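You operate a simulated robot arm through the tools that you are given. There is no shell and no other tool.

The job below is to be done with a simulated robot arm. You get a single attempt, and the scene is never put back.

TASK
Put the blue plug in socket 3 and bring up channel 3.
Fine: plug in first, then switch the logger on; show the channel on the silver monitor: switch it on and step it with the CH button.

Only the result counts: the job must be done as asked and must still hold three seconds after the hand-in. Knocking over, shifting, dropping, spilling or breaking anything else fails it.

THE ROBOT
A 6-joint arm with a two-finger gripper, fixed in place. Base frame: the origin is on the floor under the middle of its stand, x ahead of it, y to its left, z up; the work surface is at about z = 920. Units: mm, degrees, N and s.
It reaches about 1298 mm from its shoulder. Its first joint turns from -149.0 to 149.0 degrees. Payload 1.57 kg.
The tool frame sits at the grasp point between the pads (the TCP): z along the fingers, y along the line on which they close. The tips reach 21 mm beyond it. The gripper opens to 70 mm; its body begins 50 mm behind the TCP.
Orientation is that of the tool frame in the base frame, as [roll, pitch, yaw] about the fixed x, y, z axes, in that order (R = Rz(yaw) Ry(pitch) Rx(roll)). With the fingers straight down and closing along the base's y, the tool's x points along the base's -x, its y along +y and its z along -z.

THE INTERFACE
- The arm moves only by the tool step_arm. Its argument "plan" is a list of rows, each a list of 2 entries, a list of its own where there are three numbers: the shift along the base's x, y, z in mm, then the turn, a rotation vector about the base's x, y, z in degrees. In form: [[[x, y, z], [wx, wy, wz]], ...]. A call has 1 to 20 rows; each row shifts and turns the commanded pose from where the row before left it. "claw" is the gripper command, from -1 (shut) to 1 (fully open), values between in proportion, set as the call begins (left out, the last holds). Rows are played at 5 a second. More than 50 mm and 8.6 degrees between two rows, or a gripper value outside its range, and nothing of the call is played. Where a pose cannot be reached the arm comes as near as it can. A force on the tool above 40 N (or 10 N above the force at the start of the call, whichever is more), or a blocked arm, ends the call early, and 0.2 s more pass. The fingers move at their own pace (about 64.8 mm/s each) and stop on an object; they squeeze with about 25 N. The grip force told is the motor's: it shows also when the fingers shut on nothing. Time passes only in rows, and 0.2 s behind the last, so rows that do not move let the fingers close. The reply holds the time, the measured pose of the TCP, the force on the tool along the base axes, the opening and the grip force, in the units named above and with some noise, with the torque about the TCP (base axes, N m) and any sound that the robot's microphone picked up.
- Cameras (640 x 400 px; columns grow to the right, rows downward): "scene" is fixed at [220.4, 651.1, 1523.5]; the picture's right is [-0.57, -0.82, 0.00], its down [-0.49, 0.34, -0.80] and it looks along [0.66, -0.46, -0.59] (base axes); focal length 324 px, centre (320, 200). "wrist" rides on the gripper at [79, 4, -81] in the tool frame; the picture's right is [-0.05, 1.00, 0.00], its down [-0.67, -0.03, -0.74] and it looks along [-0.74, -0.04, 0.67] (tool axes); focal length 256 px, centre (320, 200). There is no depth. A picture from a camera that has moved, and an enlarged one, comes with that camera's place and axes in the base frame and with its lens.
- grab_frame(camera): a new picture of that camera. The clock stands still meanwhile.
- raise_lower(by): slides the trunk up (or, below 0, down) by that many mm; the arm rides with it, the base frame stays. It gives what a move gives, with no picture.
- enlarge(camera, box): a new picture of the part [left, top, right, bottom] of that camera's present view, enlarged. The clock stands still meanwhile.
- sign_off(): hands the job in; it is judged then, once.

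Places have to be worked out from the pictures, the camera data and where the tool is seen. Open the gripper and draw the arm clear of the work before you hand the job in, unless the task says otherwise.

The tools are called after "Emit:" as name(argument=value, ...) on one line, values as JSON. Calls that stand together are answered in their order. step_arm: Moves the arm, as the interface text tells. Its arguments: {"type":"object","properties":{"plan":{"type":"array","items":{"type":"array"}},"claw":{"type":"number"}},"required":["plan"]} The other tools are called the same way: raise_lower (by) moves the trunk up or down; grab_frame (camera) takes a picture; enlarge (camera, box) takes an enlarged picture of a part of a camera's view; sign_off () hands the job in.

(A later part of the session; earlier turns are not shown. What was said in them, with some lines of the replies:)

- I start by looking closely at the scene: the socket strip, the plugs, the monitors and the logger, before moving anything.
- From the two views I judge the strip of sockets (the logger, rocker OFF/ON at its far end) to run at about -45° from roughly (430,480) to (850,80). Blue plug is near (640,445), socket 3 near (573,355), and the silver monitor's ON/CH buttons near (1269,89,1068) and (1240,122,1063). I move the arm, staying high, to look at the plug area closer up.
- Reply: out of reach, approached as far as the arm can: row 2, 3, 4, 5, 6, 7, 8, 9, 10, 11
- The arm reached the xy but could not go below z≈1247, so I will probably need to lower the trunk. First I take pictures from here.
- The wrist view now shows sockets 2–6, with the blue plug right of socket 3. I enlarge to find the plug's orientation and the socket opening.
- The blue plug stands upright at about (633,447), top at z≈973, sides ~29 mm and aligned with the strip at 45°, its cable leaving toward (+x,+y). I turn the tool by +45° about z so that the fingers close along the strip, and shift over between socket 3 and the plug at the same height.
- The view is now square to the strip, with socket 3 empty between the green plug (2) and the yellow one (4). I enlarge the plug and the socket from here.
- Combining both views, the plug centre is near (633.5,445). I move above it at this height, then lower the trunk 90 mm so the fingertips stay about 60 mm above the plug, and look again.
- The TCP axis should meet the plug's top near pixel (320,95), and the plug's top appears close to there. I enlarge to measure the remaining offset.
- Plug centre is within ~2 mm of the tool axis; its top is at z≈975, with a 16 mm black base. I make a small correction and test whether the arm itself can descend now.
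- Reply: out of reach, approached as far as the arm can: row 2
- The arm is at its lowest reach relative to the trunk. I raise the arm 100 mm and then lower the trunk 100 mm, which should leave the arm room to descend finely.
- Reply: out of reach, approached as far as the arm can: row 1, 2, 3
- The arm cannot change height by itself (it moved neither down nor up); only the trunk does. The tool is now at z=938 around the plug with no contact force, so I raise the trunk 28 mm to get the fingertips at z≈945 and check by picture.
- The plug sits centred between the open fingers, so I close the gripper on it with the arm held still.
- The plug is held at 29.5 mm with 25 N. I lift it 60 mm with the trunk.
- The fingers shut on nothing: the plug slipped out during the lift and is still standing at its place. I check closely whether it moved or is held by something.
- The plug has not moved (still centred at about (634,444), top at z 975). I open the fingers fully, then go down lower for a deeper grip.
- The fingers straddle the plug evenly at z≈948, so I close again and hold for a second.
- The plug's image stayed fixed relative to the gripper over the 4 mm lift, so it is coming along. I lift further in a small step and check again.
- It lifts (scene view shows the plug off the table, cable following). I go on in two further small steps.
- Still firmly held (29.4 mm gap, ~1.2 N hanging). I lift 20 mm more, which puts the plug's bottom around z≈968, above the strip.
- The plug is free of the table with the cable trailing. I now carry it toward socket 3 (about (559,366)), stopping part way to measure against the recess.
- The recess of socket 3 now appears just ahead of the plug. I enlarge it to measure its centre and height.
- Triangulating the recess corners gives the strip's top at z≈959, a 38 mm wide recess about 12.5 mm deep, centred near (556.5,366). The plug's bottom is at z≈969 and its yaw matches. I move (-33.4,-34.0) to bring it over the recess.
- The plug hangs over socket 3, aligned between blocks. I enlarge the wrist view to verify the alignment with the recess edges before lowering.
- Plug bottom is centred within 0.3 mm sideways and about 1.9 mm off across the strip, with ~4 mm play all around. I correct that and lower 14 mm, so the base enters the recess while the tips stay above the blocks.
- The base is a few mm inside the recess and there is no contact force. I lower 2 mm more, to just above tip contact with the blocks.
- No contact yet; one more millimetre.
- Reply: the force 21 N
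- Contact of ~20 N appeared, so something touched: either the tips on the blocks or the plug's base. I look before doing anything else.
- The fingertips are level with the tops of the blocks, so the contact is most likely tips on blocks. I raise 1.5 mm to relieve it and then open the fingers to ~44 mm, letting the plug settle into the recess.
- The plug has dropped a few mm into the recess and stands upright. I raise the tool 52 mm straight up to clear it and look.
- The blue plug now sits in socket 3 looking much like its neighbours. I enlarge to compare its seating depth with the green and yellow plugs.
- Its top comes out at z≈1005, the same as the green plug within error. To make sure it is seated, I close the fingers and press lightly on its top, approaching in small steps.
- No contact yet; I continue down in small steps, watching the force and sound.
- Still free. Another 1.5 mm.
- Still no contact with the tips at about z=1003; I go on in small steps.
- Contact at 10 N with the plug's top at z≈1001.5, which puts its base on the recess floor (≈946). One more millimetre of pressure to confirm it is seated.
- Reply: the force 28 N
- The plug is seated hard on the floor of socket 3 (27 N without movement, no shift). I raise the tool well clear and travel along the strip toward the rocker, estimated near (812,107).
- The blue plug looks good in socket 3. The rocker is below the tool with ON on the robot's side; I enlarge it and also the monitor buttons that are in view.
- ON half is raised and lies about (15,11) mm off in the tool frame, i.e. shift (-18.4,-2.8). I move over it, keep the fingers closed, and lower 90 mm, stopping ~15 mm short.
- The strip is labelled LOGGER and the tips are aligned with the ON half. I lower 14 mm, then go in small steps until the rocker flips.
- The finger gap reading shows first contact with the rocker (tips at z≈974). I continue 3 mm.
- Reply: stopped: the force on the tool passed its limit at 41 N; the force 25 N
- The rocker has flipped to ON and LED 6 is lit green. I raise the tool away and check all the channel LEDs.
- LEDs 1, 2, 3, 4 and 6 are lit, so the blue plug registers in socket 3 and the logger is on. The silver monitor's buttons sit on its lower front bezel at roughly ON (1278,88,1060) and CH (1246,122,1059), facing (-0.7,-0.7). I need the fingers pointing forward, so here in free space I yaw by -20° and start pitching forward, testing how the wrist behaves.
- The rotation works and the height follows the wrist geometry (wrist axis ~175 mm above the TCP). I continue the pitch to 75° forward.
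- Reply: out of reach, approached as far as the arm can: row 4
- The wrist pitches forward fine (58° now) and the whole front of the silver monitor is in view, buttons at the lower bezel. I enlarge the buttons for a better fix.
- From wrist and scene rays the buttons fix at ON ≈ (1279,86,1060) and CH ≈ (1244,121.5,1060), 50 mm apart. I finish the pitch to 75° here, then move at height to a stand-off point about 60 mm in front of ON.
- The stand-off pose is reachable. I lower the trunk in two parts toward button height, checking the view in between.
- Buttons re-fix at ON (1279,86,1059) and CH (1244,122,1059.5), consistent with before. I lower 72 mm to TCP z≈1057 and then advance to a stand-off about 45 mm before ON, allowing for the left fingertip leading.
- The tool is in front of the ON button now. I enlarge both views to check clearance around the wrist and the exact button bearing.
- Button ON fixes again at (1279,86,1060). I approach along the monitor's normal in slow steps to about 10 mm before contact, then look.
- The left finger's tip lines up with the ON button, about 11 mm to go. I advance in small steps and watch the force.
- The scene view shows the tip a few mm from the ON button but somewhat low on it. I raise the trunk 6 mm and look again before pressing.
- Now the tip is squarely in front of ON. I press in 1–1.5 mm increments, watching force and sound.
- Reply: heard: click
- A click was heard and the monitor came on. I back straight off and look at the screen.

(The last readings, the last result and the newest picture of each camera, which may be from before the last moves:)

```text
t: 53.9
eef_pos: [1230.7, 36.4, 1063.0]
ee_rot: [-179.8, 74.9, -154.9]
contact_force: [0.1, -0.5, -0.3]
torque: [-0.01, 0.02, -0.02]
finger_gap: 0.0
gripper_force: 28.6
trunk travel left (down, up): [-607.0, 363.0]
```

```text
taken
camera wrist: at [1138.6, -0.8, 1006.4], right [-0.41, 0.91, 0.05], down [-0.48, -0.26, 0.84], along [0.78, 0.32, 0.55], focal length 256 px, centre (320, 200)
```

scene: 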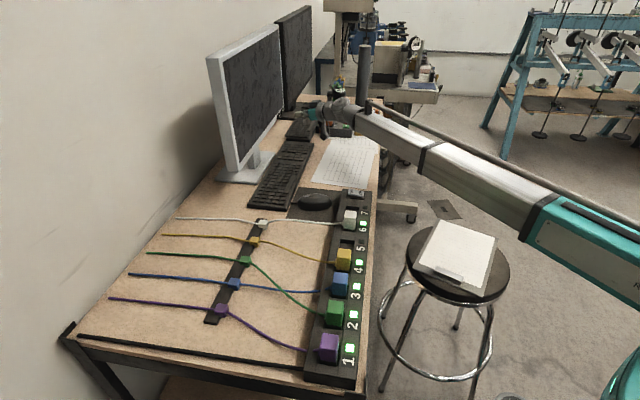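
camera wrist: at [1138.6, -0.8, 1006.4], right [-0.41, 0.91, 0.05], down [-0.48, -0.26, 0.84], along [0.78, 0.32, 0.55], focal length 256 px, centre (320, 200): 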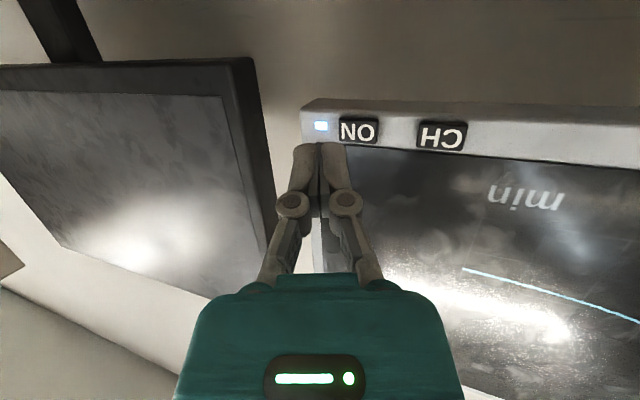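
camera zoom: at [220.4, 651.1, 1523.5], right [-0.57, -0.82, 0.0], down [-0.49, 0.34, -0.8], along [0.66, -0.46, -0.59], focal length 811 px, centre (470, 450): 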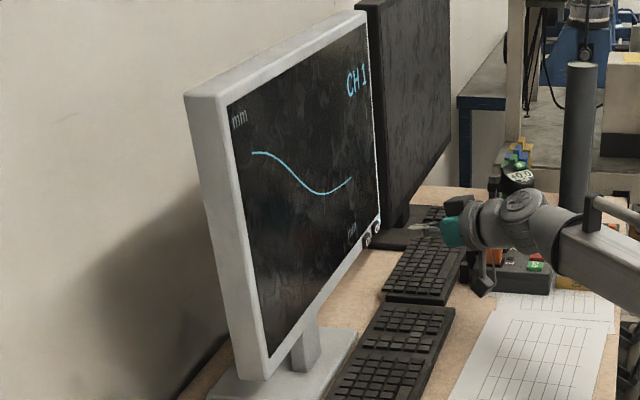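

The screen shows CH 1. Now I shift 50 mm along the bezel to the CH button and approach to within ~10 mm of it.

Emit:
step_arm(plan=[[[-17.7, 17.7, 0], [0, 0, 0]], [[-17.7, 17.7, 0], [0, 0, 0]], [[9, 9, 0], [0, 0, 0]], [[9, 9, 0], [0, 0, 0]], [[9, 9, 0], [0, 0, 0]], [[0, 0, 0], [0, 0, 0]]])

Emit:
enlarge(camera="wrist", box=[250, 90, 450, 210])

Emit:
enlarge(camera="scene", box=[270, 90, 320, 130])

```text
t: 55.3
eef_pos: [1220.9, 98.0, 1061.9]
ee_rot: [-179.8, 75.0, -155.0]
contact_force: [-0.5, 0.7, 0.0]
torque: [0.0, 0.01, 0.02]
finger_gap: 0.2
gripper_force: 28.6
trunk travel left (down, up): [-607.0, 363.0]
```

```text
3.20 times, centred on (350, 150) of wrist
camera zoom: at [1130.3, 61.1, 1006.4], right [-0.41, 0.91, 0.05], down [-0.48, -0.26, 0.84], along [0.78, 0.32, 0.55], focal length 819 px, centre (224, 360)
```

zoom: 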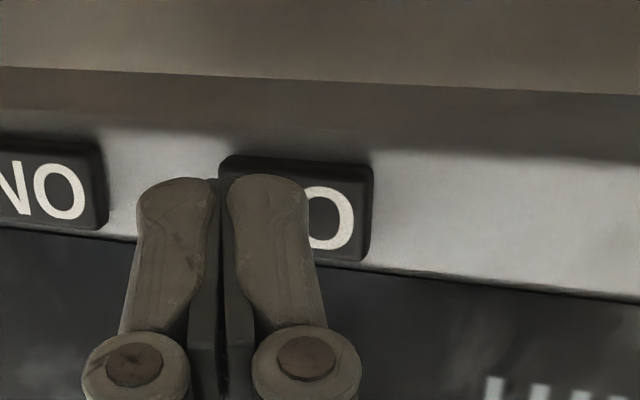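

```text
10.00 times, centred on (295, 110) of scene
camera zoom: at [220.4, 651.1, 1523.5], right [-0.57, -0.82, 0.0], down [-0.49, 0.34, -0.8], along [0.66, -0.46, -0.59], focal length 3245 px, centre (570, 1100)
```

zoom: 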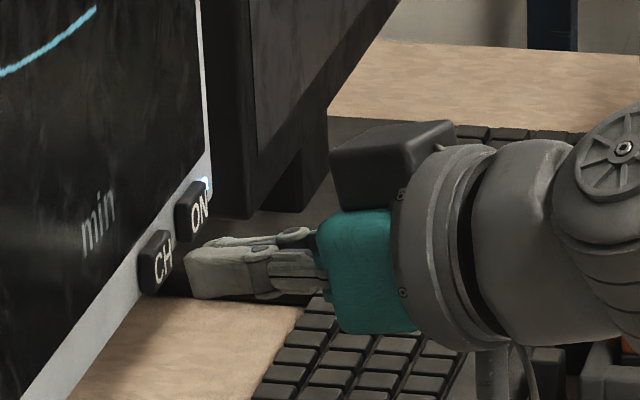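

The tip is aligned with CH, about 9 mm away. I advance carefully.

Emit:
step_arm(plan=[[[1.5, 1.5, 0], [0, 0, 0]], [[1.5, 1.5, 0], [0, 0, 0]], [[1, 1, 0], [0, 0, 0]], [[0, 0, 0], [0, 0, 0]]])

```text
t: 56.3
eef_pos: [1224.6, 102.5, 1063.2]
ee_rot: [-179.8, 74.9, -154.9]
contact_force: [0.7, 0.3, -0.2]
torque: [0.03, 0.02, 0.0]
finger_gap: 0.0
gripper_force: 28.6
trunk travel left (down, up): [-607.0, 363.0]
```

Emit:
step_arm(plan=[[[1, 1, 0], [0, 0, 0]], [[1, 1, 0], [0, 0, 0]], [[0, 0, 0], [0, 0, 0]]])

```text
t: 57.1
eef_pos: [1227.3, 104.2, 1061.9]
ee_rot: [-179.8, 75.1, -154.9]
contact_force: [-0.7, -0.5, -1.7]
torque: [0.0, 0.01, -0.01]
finger_gap: 0.0
gripper_force: 28.2
trunk travel left (down, up): [-607.0, 363.0]
```

Emit:
step_arm(plan=[[[1, 1, 0], [0, 0, 0]], [[0, 0, 0], [0, 0, 0]]])

```text
t: 57.7
eef_pos: [1229.0, 104.1, 1063.5]
ee_rot: [-179.8, 75.0, -154.9]
contact_force: [-0.6, -1.4, -0.2]
torque: [0.01, -0.03, 0.01]
finger_gap: 0.2
gripper_force: 27.9
trunk travel left (down, up): [-607.0, 363.0]
```

A slight force is building, so the button is being touched. One more millimetre step.

Emit:
step_arm(plan=[[[0.7, 0.7, 0], [0, 0, 0]], [[0, 0, 0], [0, 0, 0]]])

```text
t: 58.3
eef_pos: [1229.0, 106.7, 1062.8]
ee_rot: [-179.9, 75.0, -154.9]
contact_force: [-2.1, -1.0, -0.2]
torque: [-0.04, 0.01, 0.01]
finger_gap: 0.0
gripper_force: 28.9
trunk travel left (down, up): [-607.0, 363.0]
heard: click
```

Click. I back off 5 mm to release the button and read the screen.

Emit:
step_arm(plan=[[[-2, -2, 0], [0, 0, 0]], [[-2, -2, 0], [0, 0, 0]], [[0, 0, 0], [0, 0, 0]]])

Emit:
enlarge(camera="scene", box=[200, 20, 320, 180])

```text
t: 59.1
eef_pos: [1225.0, 101.4, 1062.8]
ee_rot: [-179.8, 75.1, -154.9]
contact_force: [0.1, -0.4, 0.2]
torque: [0.03, 0.01, 0.0]
finger_gap: 0.2
gripper_force: 28.4
trunk travel left (down, up): [-607.0, 363.0]
```

```text
2.50 times, centred on (260, 100) of scene
camera zoom: at [220.4, 651.1, 1523.5], right [-0.57, -0.82, 0.0], down [-0.49, 0.34, -0.8], along [0.66, -0.46, -0.59], focal length 811 px, centre (470, 450)
```

zoom: 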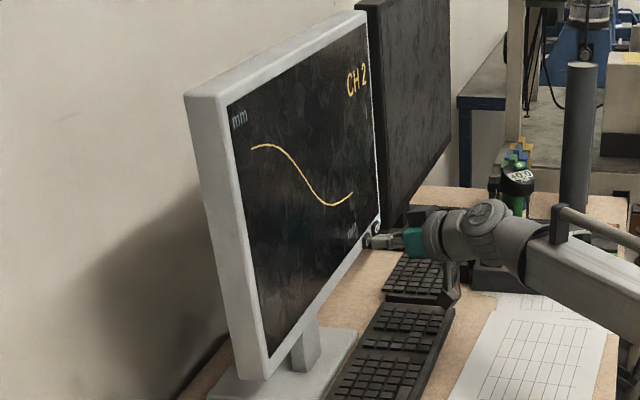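

The screen shows CH 2. One more press of the same kind: forward the same 4 mm, then a small extra until the click.

Emit:
step_arm(plan=[[[1.5, 1.5, 0], [0, 0, 0]], [[1.5, 1.5, 0], [0, 0, 0]], [[1, 1, 0], [0, 0, 0]], [[0, 0, 0], [0, 0, 0]]])

```text
t: 60.1
eef_pos: [1229.3, 105.2, 1062.3]
ee_rot: [-179.8, 74.9, -155.0]
contact_force: [-1.6, -0.7, 0.2]
torque: [-0.01, 0.0, 0.0]
finger_gap: 0.2
gripper_force: 28.6
trunk travel left (down, up): [-607.0, 363.0]
heard: click
```

Click heard. I back off straight away from the button and check the screen.

Emit:
step_arm(plan=[[[-2, -2, 0], [0, 0, 0]], [[-5, -5, 0], [0, 0, 0]], [[-14, -14, 0], [0, 0, 0]], [[-14, -14, 0], [0, 0, 0]], [[0, 0, 0], [0, 0, 0]]])

Emit:
enlarge(camera="scene", box=[200, 20, 320, 180])

Emit:
grab_frame(camera="scene")

```text
t: 61.3
eef_pos: [1194.3, 70.8, 1062.7]
ee_rot: [-180.0, 75.0, -154.9]
contact_force: [0.2, 1.0, 0.7]
torque: [0.03, -0.01, -0.01]
finger_gap: 0.0
gripper_force: 28.7
trunk travel left (down, up): [-607.0, 363.0]
```

```text
2.50 times, centred on (260, 100) of scene
camera zoom: at [220.4, 651.1, 1523.5], right [-0.57, -0.82, 0.0], down [-0.49, 0.34, -0.8], along [0.66, -0.46, -0.59], focal length 811 px, centre (470, 450)
```

zoom: 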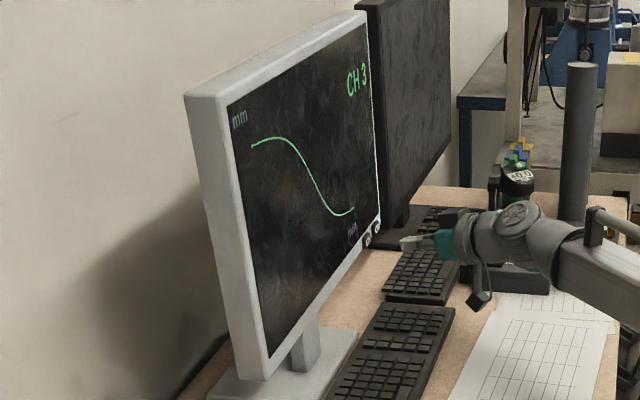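

```text
taken
```

scene: 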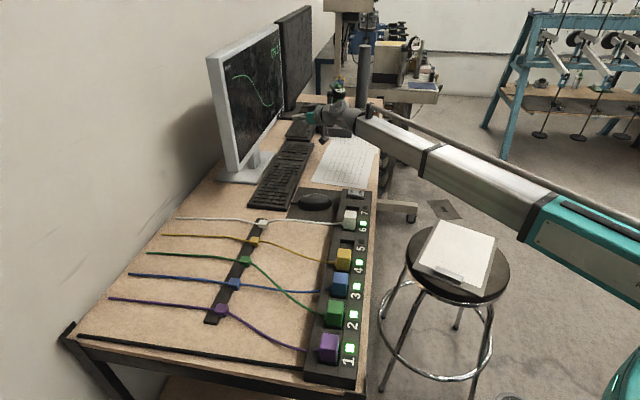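

CH 3 is on the silver monitor and the sockets' LEDs are still lit. I retreat: back away from the monitor at this height, then raise, open the gripper and draw the arm clear.

Emit:
step_arm(plan=[[[-36, -3, 0], [0, 0, 0]], [[-36, -3, 0], [0, 0, 0]], [[-36, -3, 0], [0, 0, 0]], [[0, 0, 0], [0, 0, 0]]])

Emit:
raise_lower(by=180)

Emit:
step_arm(plan=[[[-40, 5, 0], [0, 0, 0]], [[-40, 5, 0], [0, 0, 0]], [[-40, 5, 0], [0, 0, 0]], [[-40, 5, 0], [0, 0, 0]], [[-40, 5, 0], [0, 0, 0]], [[-40, 5, 0], [0, 0, 0]], [[-40, 5, 0], [0, 0, 0]], [[-20, 0, 0], [0, 0, 0]], [[0, 0, 0], [0, 0, 0]]], claw=1)

Emit:
grab_frame(camera="scene")

Emit:
enlarge(camera="scene", box=[200, 180, 400, 390])

Emit:
enlarge(camera="scene", box=[200, 0, 400, 200])

```text
t: 62.3
eef_pos: [1087.9, 62.1, 1063.2]
ee_rot: [-179.8, 75.0, -154.9]
contact_force: [0.4, 0.9, 0.3]
torque: [0.01, 0.01, 0.03]
finger_gap: 0.0
gripper_force: 28.9
trunk travel left (down, up): [-607.0, 363.0]
```

```text
t: 64.3
eef_pos: [1086.0, 62.1, 1242.1]
ee_rot: [-179.9, 75.0, -154.9]
contact_force: [0.2, -0.3, -0.6]
torque: [0.01, -0.04, -0.01]
finger_gap: 0.0
gripper_force: 28.6
trunk travel left (down, up): [-787.0, 183.0]
```

```text
t: 66.3
eef_pos: [785.8, 96.6, 1242.5]
ee_rot: [-179.9, 75.1, -154.9]
contact_force: [-0.7, 0.5, 1.1]
torque: [-0.04, -0.02, -0.03]
finger_gap: 70.2
gripper_force: 0.1
trunk travel left (down, up): [-787.0, 183.0]
```

```text
taken
```

scene: 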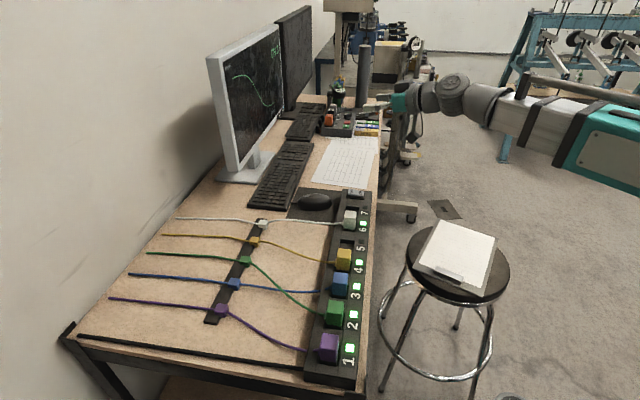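

```text
1.90 times, centred on (300, 285) of scene
camera zoom: at [220.4, 651.1, 1523.5], right [-0.57, -0.82, 0.0], down [-0.49, 0.34, -0.8], along [0.66, -0.46, -0.59], focal length 618 px, centre (358, 38)
```

zoom: 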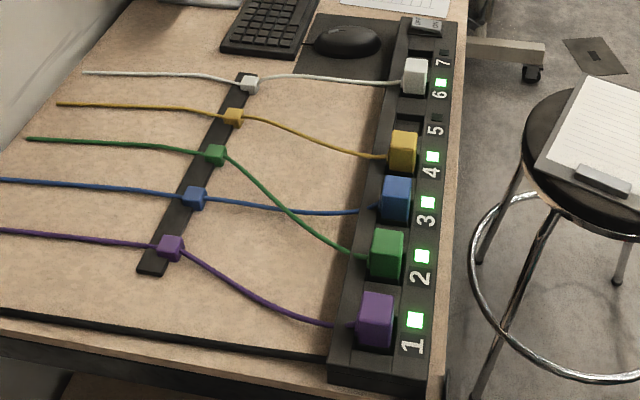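

```text
2.00 times, centred on (300, 100) of scene
camera zoom: at [220.4, 651.1, 1523.5], right [-0.57, -0.82, 0.0], down [-0.49, 0.34, -0.8], along [0.66, -0.46, -0.59], focal length 649 px, centre (360, 400)
```

zoom: 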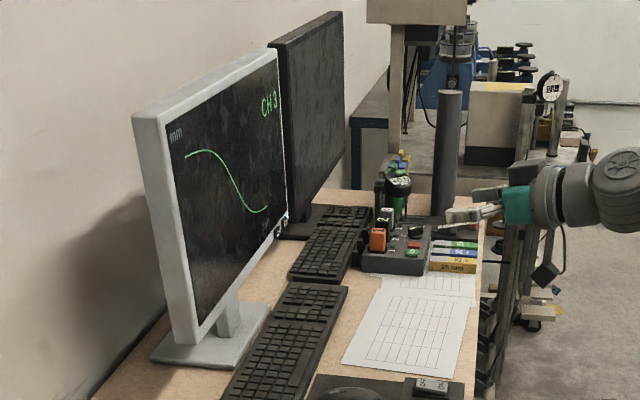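

Everything checks out: the blue plug is in socket 3 with LED 3 lit, the logger is ON, and the silver monitor shows CH 3 with a trace. Nothing else has moved, the gripper is open and the arm is clear, so I hand the job in.

Emit:
sign_off()

```text
The job is handed in.
```

The job is done and handed in: the blue plug is in socket 3, the logger is on, and the silver monitor shows CH 3 with a trace.

- **Plug:** My first grip slipped when I lifted, but the plug stayed standing in place. The second grip held. I then pressed the plug home, and LED 3 lit once the logger was on.
- **Logger:** I switched it on at the rocker after the plug was in. The LEDs for channels 1, 2, 3, 4 and 6 are lit, matching the five plugs now in place. While flipping the rocker, the press reached 41 N and stopped at the force limit. The rocker looks fine in the pictures afterwards.
- **Monitor:** I pressed ON once and CH twice, going from CH 1 to CH 2 to CH 3, with a click heard on each press.

The last pictures show nothing else on the table moved or knocked. The gripper is open and the arm is drawn clear. I signed off without seeing the judge's result.
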